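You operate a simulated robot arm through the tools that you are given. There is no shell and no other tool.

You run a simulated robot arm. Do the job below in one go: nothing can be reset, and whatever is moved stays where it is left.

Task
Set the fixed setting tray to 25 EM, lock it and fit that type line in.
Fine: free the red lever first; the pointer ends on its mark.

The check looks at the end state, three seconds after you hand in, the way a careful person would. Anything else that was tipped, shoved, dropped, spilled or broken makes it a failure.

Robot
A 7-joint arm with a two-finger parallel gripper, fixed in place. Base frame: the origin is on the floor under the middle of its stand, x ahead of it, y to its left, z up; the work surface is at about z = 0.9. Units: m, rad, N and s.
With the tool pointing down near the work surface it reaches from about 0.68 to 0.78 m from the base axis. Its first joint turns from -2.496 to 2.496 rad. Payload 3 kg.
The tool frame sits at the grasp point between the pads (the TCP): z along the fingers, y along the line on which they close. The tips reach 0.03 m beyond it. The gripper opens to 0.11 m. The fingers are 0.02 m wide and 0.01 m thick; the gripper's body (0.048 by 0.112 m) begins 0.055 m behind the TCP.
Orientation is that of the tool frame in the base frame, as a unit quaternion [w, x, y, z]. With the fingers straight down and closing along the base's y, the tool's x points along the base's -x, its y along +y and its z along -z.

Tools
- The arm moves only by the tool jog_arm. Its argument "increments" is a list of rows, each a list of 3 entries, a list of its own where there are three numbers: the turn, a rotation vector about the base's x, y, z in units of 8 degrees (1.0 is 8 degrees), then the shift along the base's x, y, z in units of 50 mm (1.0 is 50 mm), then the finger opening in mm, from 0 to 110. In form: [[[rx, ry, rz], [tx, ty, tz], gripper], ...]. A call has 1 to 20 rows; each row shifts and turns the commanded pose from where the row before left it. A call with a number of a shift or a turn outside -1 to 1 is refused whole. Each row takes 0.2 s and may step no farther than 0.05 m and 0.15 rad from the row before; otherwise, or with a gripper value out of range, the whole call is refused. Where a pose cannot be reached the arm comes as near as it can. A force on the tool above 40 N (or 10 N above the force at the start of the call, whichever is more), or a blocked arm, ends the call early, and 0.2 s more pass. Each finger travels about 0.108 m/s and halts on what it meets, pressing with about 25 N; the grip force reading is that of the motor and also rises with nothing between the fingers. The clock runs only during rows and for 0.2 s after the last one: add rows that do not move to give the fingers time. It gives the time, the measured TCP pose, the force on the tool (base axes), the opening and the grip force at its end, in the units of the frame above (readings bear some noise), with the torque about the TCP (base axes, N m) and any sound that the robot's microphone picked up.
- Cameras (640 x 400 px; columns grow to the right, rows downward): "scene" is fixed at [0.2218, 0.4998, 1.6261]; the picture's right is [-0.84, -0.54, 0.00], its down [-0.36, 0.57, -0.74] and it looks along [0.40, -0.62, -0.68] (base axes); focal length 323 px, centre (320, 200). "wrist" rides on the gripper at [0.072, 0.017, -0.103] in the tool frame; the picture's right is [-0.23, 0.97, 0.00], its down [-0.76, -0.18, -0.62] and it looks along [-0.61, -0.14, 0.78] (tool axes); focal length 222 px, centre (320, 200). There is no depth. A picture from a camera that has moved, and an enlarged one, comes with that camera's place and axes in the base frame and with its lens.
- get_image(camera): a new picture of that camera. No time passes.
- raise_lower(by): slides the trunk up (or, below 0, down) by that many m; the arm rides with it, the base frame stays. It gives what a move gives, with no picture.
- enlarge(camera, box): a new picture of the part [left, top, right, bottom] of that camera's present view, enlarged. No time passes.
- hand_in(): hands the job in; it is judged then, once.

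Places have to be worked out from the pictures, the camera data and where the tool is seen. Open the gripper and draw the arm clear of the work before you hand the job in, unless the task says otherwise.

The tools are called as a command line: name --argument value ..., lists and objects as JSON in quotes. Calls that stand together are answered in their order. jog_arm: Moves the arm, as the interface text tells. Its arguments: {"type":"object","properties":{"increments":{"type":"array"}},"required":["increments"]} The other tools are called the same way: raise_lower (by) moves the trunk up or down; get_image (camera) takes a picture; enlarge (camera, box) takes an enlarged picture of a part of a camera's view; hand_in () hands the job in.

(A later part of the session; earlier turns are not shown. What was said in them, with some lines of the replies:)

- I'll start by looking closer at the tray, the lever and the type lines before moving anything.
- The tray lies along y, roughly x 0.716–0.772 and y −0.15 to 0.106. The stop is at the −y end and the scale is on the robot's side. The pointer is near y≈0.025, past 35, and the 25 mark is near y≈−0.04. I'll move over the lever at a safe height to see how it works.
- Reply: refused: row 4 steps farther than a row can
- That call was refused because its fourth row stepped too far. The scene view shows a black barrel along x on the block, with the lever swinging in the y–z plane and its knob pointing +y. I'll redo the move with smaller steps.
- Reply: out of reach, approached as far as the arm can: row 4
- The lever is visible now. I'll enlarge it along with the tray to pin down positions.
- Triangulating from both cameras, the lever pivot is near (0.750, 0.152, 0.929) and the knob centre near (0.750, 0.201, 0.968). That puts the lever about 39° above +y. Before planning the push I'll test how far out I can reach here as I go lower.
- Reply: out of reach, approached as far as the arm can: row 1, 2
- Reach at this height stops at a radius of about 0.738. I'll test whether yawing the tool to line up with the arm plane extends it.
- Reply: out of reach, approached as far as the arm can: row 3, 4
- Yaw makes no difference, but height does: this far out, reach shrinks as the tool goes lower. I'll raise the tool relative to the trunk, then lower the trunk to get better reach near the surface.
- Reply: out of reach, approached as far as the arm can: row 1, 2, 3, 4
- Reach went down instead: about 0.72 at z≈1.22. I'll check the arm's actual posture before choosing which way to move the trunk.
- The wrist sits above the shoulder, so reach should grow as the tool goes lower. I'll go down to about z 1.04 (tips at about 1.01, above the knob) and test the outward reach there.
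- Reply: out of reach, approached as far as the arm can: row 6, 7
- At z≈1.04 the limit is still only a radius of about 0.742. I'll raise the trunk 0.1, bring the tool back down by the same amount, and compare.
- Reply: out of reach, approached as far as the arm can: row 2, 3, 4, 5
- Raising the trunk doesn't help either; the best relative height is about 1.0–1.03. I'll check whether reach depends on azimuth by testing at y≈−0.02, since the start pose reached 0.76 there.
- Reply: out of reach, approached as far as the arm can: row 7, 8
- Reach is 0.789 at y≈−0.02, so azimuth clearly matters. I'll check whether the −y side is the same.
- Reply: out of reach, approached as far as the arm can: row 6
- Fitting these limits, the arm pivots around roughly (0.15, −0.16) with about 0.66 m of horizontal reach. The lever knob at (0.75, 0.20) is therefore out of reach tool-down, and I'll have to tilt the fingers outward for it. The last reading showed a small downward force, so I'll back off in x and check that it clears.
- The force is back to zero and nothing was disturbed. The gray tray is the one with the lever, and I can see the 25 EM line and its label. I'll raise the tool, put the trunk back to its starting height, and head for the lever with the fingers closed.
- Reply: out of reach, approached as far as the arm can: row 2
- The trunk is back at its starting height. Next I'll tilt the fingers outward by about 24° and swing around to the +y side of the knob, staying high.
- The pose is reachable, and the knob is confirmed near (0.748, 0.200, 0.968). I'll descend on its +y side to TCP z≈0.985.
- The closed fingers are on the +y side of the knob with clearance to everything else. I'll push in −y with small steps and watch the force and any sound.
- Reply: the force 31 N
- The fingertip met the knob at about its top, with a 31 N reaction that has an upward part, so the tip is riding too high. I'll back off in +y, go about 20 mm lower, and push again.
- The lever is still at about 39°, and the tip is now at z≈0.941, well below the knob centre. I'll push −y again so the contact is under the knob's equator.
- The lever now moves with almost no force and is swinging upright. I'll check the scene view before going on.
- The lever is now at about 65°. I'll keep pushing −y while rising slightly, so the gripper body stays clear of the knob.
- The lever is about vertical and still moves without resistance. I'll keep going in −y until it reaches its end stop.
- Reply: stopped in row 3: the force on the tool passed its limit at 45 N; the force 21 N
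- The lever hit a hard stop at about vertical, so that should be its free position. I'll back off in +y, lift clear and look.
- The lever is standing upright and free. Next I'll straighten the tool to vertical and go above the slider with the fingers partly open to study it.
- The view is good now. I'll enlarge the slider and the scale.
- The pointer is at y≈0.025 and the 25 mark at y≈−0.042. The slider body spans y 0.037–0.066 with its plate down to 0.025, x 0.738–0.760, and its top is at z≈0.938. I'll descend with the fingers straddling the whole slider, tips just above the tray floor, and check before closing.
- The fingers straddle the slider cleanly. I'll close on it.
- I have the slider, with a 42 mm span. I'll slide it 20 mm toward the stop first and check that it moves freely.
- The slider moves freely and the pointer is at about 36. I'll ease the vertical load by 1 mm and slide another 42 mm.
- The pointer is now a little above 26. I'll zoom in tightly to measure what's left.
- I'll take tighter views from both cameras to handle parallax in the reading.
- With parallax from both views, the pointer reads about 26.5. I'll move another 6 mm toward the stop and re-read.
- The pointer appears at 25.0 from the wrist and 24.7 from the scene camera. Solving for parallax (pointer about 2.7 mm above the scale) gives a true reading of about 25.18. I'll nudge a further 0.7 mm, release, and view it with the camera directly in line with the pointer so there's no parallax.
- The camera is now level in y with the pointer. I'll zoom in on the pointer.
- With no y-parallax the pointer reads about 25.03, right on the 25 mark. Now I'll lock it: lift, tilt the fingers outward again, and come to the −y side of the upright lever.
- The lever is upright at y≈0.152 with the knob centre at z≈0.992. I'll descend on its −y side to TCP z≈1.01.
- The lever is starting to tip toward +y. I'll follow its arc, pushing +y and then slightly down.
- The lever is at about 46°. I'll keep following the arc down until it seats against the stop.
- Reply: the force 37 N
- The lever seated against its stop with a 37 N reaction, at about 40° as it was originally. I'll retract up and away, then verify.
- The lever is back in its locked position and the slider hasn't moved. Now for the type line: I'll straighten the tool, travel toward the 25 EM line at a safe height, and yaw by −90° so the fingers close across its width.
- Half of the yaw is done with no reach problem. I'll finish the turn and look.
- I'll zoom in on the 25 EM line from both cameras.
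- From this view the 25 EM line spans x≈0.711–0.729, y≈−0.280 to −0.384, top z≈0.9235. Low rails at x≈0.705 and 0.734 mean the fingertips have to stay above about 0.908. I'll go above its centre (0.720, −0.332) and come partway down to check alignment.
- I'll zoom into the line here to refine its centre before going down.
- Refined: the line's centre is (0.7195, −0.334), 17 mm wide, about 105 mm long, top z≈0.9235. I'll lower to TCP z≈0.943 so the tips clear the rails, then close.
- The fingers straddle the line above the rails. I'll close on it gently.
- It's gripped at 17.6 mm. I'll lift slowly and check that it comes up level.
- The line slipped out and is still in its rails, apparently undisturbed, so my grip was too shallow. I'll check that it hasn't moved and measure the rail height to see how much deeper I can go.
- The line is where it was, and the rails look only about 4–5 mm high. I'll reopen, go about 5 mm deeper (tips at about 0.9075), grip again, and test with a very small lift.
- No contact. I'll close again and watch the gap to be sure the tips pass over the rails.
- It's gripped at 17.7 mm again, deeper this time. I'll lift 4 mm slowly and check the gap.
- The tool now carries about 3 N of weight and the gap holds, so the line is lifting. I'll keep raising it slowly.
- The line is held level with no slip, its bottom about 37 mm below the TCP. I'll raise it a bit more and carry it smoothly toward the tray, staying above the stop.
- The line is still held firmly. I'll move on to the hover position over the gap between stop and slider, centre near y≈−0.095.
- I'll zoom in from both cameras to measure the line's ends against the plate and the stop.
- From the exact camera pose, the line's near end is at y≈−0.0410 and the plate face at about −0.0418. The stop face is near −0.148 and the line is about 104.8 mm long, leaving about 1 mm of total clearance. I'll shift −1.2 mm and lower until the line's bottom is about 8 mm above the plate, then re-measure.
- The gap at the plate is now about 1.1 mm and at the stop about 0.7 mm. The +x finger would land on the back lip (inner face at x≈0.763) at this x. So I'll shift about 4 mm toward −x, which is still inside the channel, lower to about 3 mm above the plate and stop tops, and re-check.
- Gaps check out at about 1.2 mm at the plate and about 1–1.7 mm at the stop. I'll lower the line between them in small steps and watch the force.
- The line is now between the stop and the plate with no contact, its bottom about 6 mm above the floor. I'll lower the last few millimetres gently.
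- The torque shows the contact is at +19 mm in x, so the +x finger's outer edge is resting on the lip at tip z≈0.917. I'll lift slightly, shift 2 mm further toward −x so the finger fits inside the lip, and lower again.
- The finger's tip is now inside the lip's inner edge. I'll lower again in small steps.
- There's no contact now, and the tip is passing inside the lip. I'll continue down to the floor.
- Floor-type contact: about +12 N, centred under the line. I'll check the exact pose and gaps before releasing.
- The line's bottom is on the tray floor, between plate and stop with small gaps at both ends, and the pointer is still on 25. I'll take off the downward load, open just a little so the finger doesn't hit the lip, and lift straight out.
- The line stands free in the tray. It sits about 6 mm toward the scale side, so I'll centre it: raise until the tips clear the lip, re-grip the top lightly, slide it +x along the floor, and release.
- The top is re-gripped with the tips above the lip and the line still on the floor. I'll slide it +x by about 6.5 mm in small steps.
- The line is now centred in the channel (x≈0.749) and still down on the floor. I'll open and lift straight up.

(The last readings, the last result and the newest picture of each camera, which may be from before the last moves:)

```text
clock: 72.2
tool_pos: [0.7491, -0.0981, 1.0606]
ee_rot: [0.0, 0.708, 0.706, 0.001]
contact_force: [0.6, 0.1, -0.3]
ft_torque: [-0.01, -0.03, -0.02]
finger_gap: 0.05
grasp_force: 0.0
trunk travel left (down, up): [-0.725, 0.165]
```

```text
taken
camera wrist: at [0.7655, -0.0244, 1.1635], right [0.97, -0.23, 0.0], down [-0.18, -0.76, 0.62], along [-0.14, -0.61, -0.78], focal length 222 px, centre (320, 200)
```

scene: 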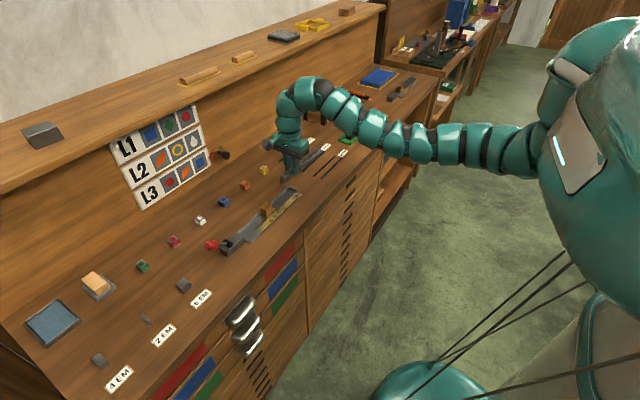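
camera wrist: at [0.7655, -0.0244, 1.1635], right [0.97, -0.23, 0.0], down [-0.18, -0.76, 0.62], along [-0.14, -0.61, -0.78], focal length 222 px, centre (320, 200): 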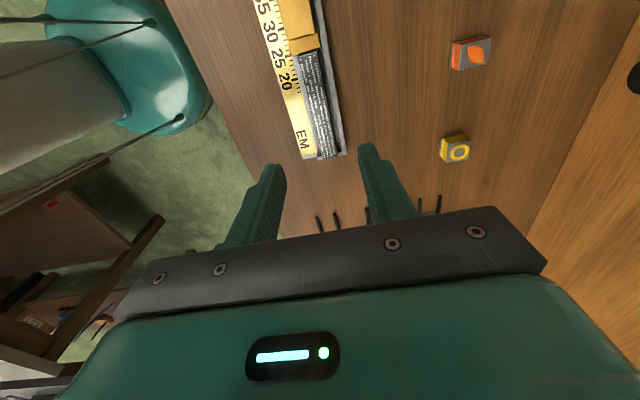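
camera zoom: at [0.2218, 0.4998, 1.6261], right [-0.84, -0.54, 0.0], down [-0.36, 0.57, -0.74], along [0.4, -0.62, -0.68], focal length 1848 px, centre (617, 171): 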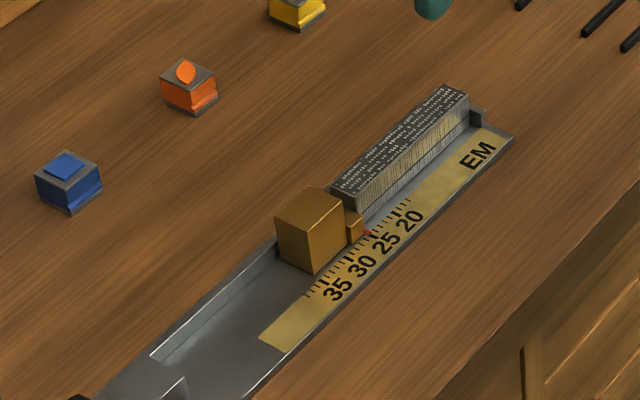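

The line is standing in the tray between stop and slider. I'll zoom in to verify the seating, the pointer and the lever.

enlarge --camera "scene" --box '[265, 180, 307, 212]'

enlarge --camera "wrist" --box '[250, 0, 350, 80]'

enlarge --camera "wrist" --box '[275, 90, 365, 170]'

enlarge --camera "scene" --box '[190, 180, 310, 260]'

```text
12.50 times, centred on (286, 196) of scene
camera zoom: at [0.2218, 0.4998, 1.6261], right [-0.84, -0.54, 0.0], down [-0.36, 0.57, -0.74], along [0.4, -0.62, -0.68], focal length 4042 px, centre (745, 250)
```

zoom: 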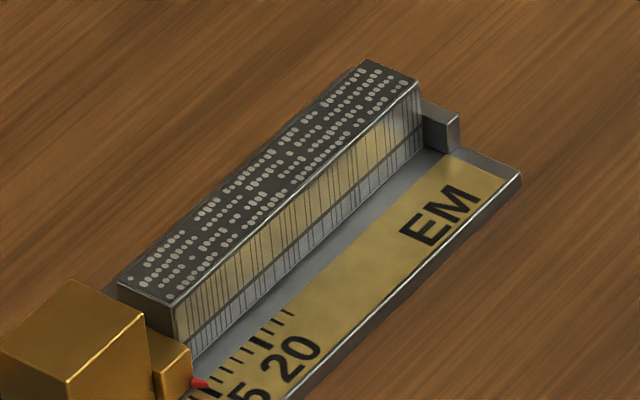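

```text
5.00 times, centred on (300, 40) of wrist
camera zoom: at [0.7655, -0.0244, 1.1635], right [0.97, -0.23, 0.0], down [-0.18, -0.76, 0.62], along [-0.14, -0.61, -0.78], focal length 1111 px, centre (420, 1000)
```

zoom: 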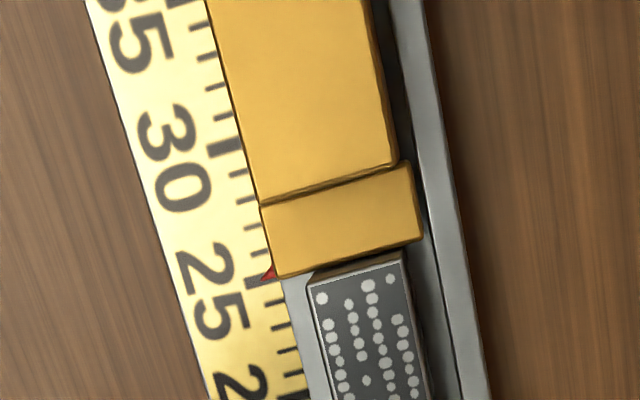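

```text
5.00 times, centred on (320, 130) of wrist
camera zoom: at [0.7655, -0.0244, 1.1635], right [0.97, -0.23, 0.0], down [-0.18, -0.76, 0.62], along [-0.14, -0.61, -0.78], focal length 1111 px, centre (320, 550)
```

zoom: 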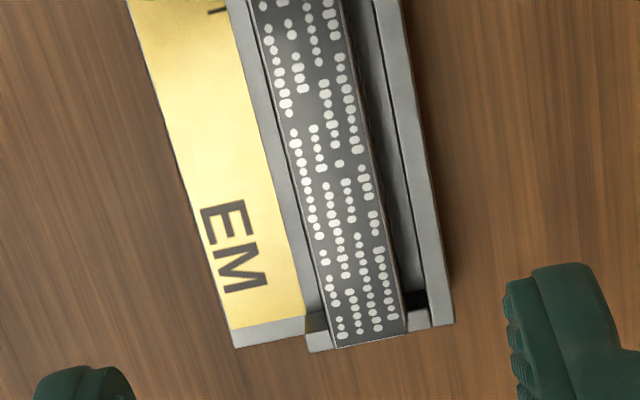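

```text
5.00 times, centred on (250, 220) of scene
camera zoom: at [0.2218, 0.4998, 1.6261], right [-0.84, -0.54, 0.0], down [-0.36, 0.57, -0.74], along [0.4, -0.62, -0.68], focal length 1617 px, centre (670, 100)
```

zoom: 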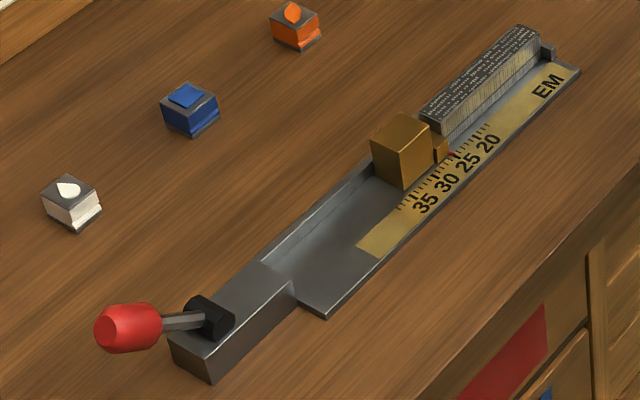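

Everything looks seated: the line is level and between stop and plate, and the lever is in its locked position. I'll raise the arm clear, then make a final pointer and whole-scene check.

jog_arm --increments '[[[0, 0, 0], [-0.2, 0, 0.8], 110], [[0, 0, 0], [-0.3, -0.5, 0.8], 110], [[0, 0, 0], [0, -0.8, 0.4], 110], [[0, 0, 0], [0, -0.8, 0], 110], [[0, 0, 0], [0, -0.8, 0], 110], [[0, 0, 0], [0, 0, 0], 110]]'

get_image --camera "scene"

enlarge --camera "scene" --box '[272, 205, 288, 215]'

enlarge --camera "scene" --box '[284, 175, 306, 195]'

enlarge --camera "scene" --box '[260, 110, 380, 190]'

```text
clock: 73.5
tool_pos: [0.7266, -0.2413, 1.1607]
ee_rot: [0.001, 0.708, 0.706, 0.001]
contact_force: [-0.7, 0.7, -0.1]
ft_torque: [-0.01, -0.02, -0.02]
finger_gap: 0.1102
grasp_force: 0.0
trunk travel left (down, up): [-0.725, 0.165]
```

```text
taken
```

scene: 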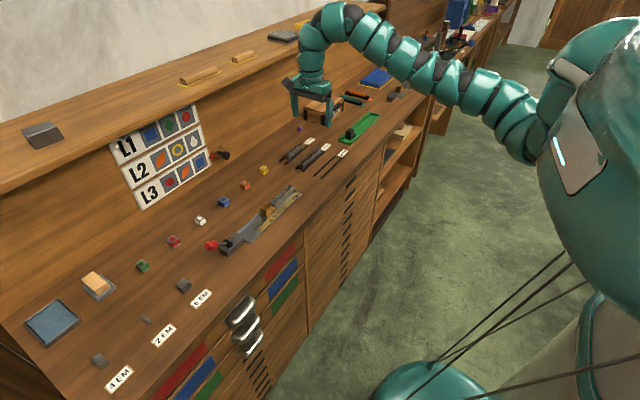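

```text
16.00 times, centred on (280, 210) of scene
camera zoom: at [0.2218, 0.4998, 1.6261], right [-0.84, -0.54, 0.0], down [-0.36, 0.57, -0.74], along [0.4, -0.62, -0.68], focal length 5174 px, centre (960, 40)
```

zoom: 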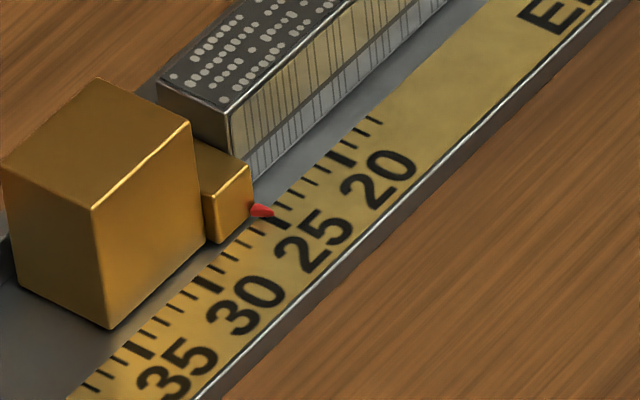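

```text
16.00 times, centred on (295, 185) of scene
camera zoom: at [0.2218, 0.4998, 1.6261], right [-0.84, -0.54, 0.0], down [-0.36, 0.57, -0.74], along [0.4, -0.62, -0.68], focal length 5174 px, centre (720, 440)
```

zoom: 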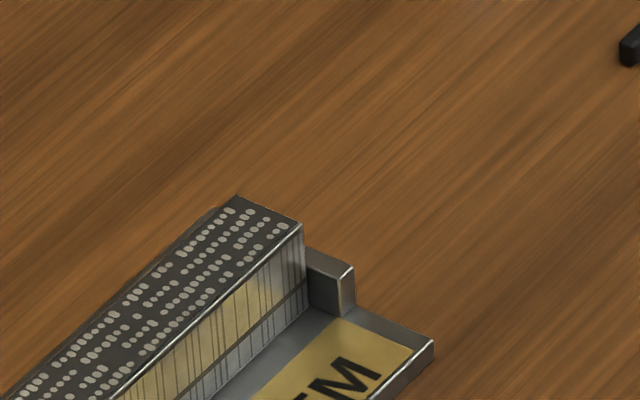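

```text
5.00 times, centred on (320, 150) of scene
camera zoom: at [0.2218, 0.4998, 1.6261], right [-0.84, -0.54, 0.0], down [-0.36, 0.57, -0.74], along [0.4, -0.62, -0.68], focal length 1617 px, centre (320, 450)
```

zoom: 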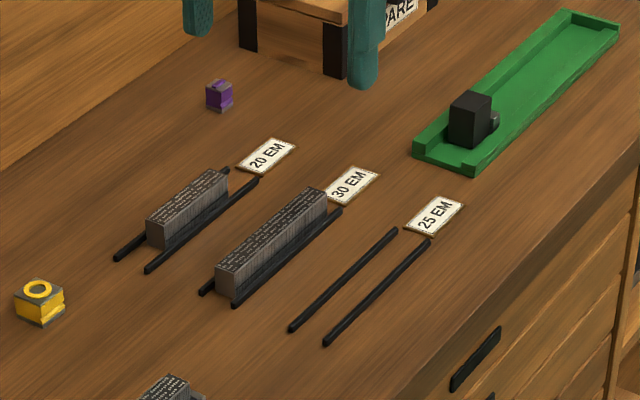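

All objects are in place. As a last check I'll put the wrist camera directly in line (y≈−0.042) with the pointer for a parallax-free reading.

jog_arm --increments '[[[0, 0, 0], [0.2, 0.85, 0], 110], [[0, 0, 0], [0.2, 0.85, 0], 110], [[0, 0, 0], [0, 0.85, -0.3], 110], [[0, 0, 0], [0, 0, -0.6], 110], [[0, 0, 0], [0, 0, 0], 110]]'

get_image --camera "wrist"

enlarge --camera "wrist" --box '[260, 0, 320, 40]'

```text
clock: 74.8
tool_pos: [0.7455, -0.1118, 1.1147]
ee_rot: [0.0, 0.707, 0.707, 0.001]
contact_force: [0.0, 0.2, 0.0]
ft_torque: [0.0, 0.02, 0.02]
finger_gap: 0.1103
grasp_force: 0.3
trunk travel left (down, up): [-0.725, 0.165]
```

```text
taken
camera wrist: at [0.7612, -0.0379, 1.2173], right [0.97, -0.23, 0.0], down [-0.18, -0.76, 0.62], along [-0.14, -0.61, -0.78], focal length 222 px, centre (320, 200)
```

wrist: 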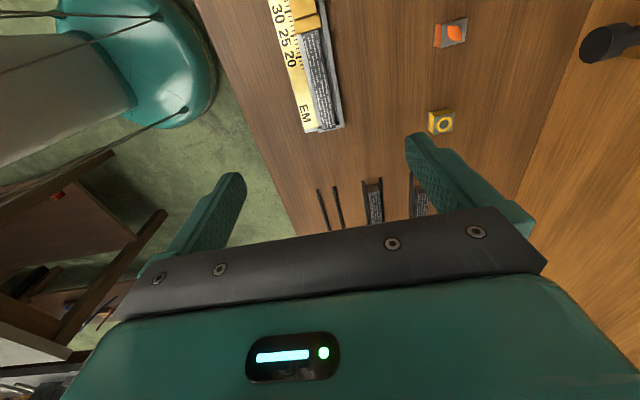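

```text
10.00 times, centred on (290, 20) of wrist
camera zoom: at [0.7612, -0.0379, 1.2173], right [0.97, -0.23, 0.0], down [-0.18, -0.76, 0.62], along [-0.14, -0.61, -0.78], focal length 2221 px, centre (620, 2000)
```

zoom: 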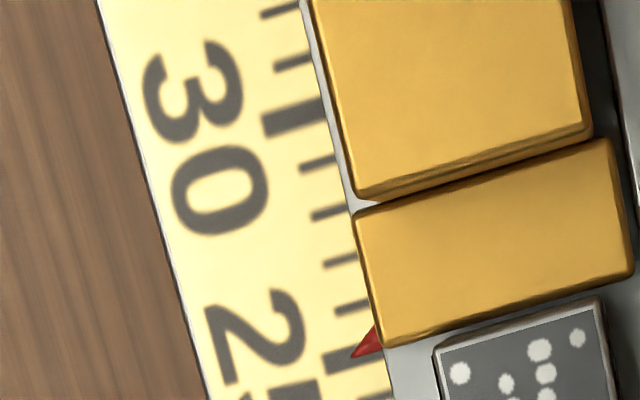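

The parallax-free view puts the pointer tip right on the 25 mark. I'll draw the arm up and away with the gripper open, then hand in.

jog_arm --increments '[[[0, 0, 0], [-0.2, -0.8, 0.3], 110], [[0, 0, 0], [-0.2, -0.8, 0.4], 110], [[0, 0, 0], [0, -0.8, 0.4], 110], [[0, 0, 0], [0, 0, 0], 110]]'

get_image --camera "scene"

```text
clock: 75.8
tool_pos: [0.7243, -0.2327, 1.171]
ee_rot: [0.0, 0.707, 0.707, 0.0]
contact_force: [-0.4, -0.1, 0.3]
ft_torque: [0.0, -0.01, 0.03]
finger_gap: 0.1101
grasp_force: 0.0
trunk travel left (down, up): [-0.725, 0.165]
```

```text
taken
```

scene: 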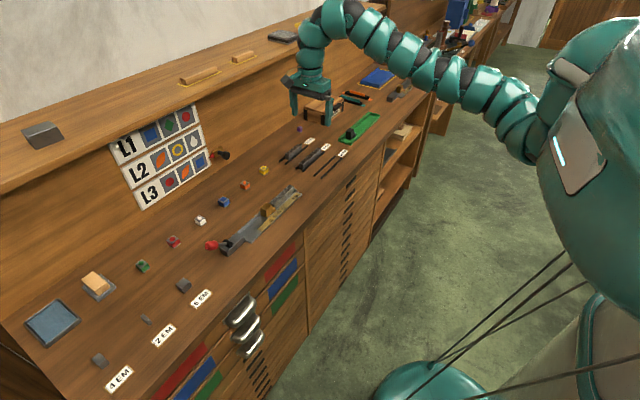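

The tray is set to 25 EM and locked, the 25 EM line is seated in it, nothing else was disturbed, and the arm is clear with the gripper open. I'm handing in.

hand_in

```text
The job is handed in.
```

The setting tray is set to 25 EM and locked, the 25 EM type line is in it, and the job is handed in. I don't have the check's result.

- **Lever:** I freed it by pushing it upright. After setting the slider, I pushed it back down to its stop, where it started.
- **Pointer:** lined up with the scale to avoid parallax, it read about 25.03 before locking. It was still on the 25 mark at the end.
- **Type line:** it rests level on the tray floor between the stop and the slider, with about 1 mm free at each end. I centred it across the channel. It is not pushed against the back lip.
- **Slip:** my first grip on the type line was too shallow and it slipped. It stayed in its rails, and a deeper grip lifted it cleanly.

In the final pictures everything else on the bench looks undisturbed. The arm is clear and the gripper is open.
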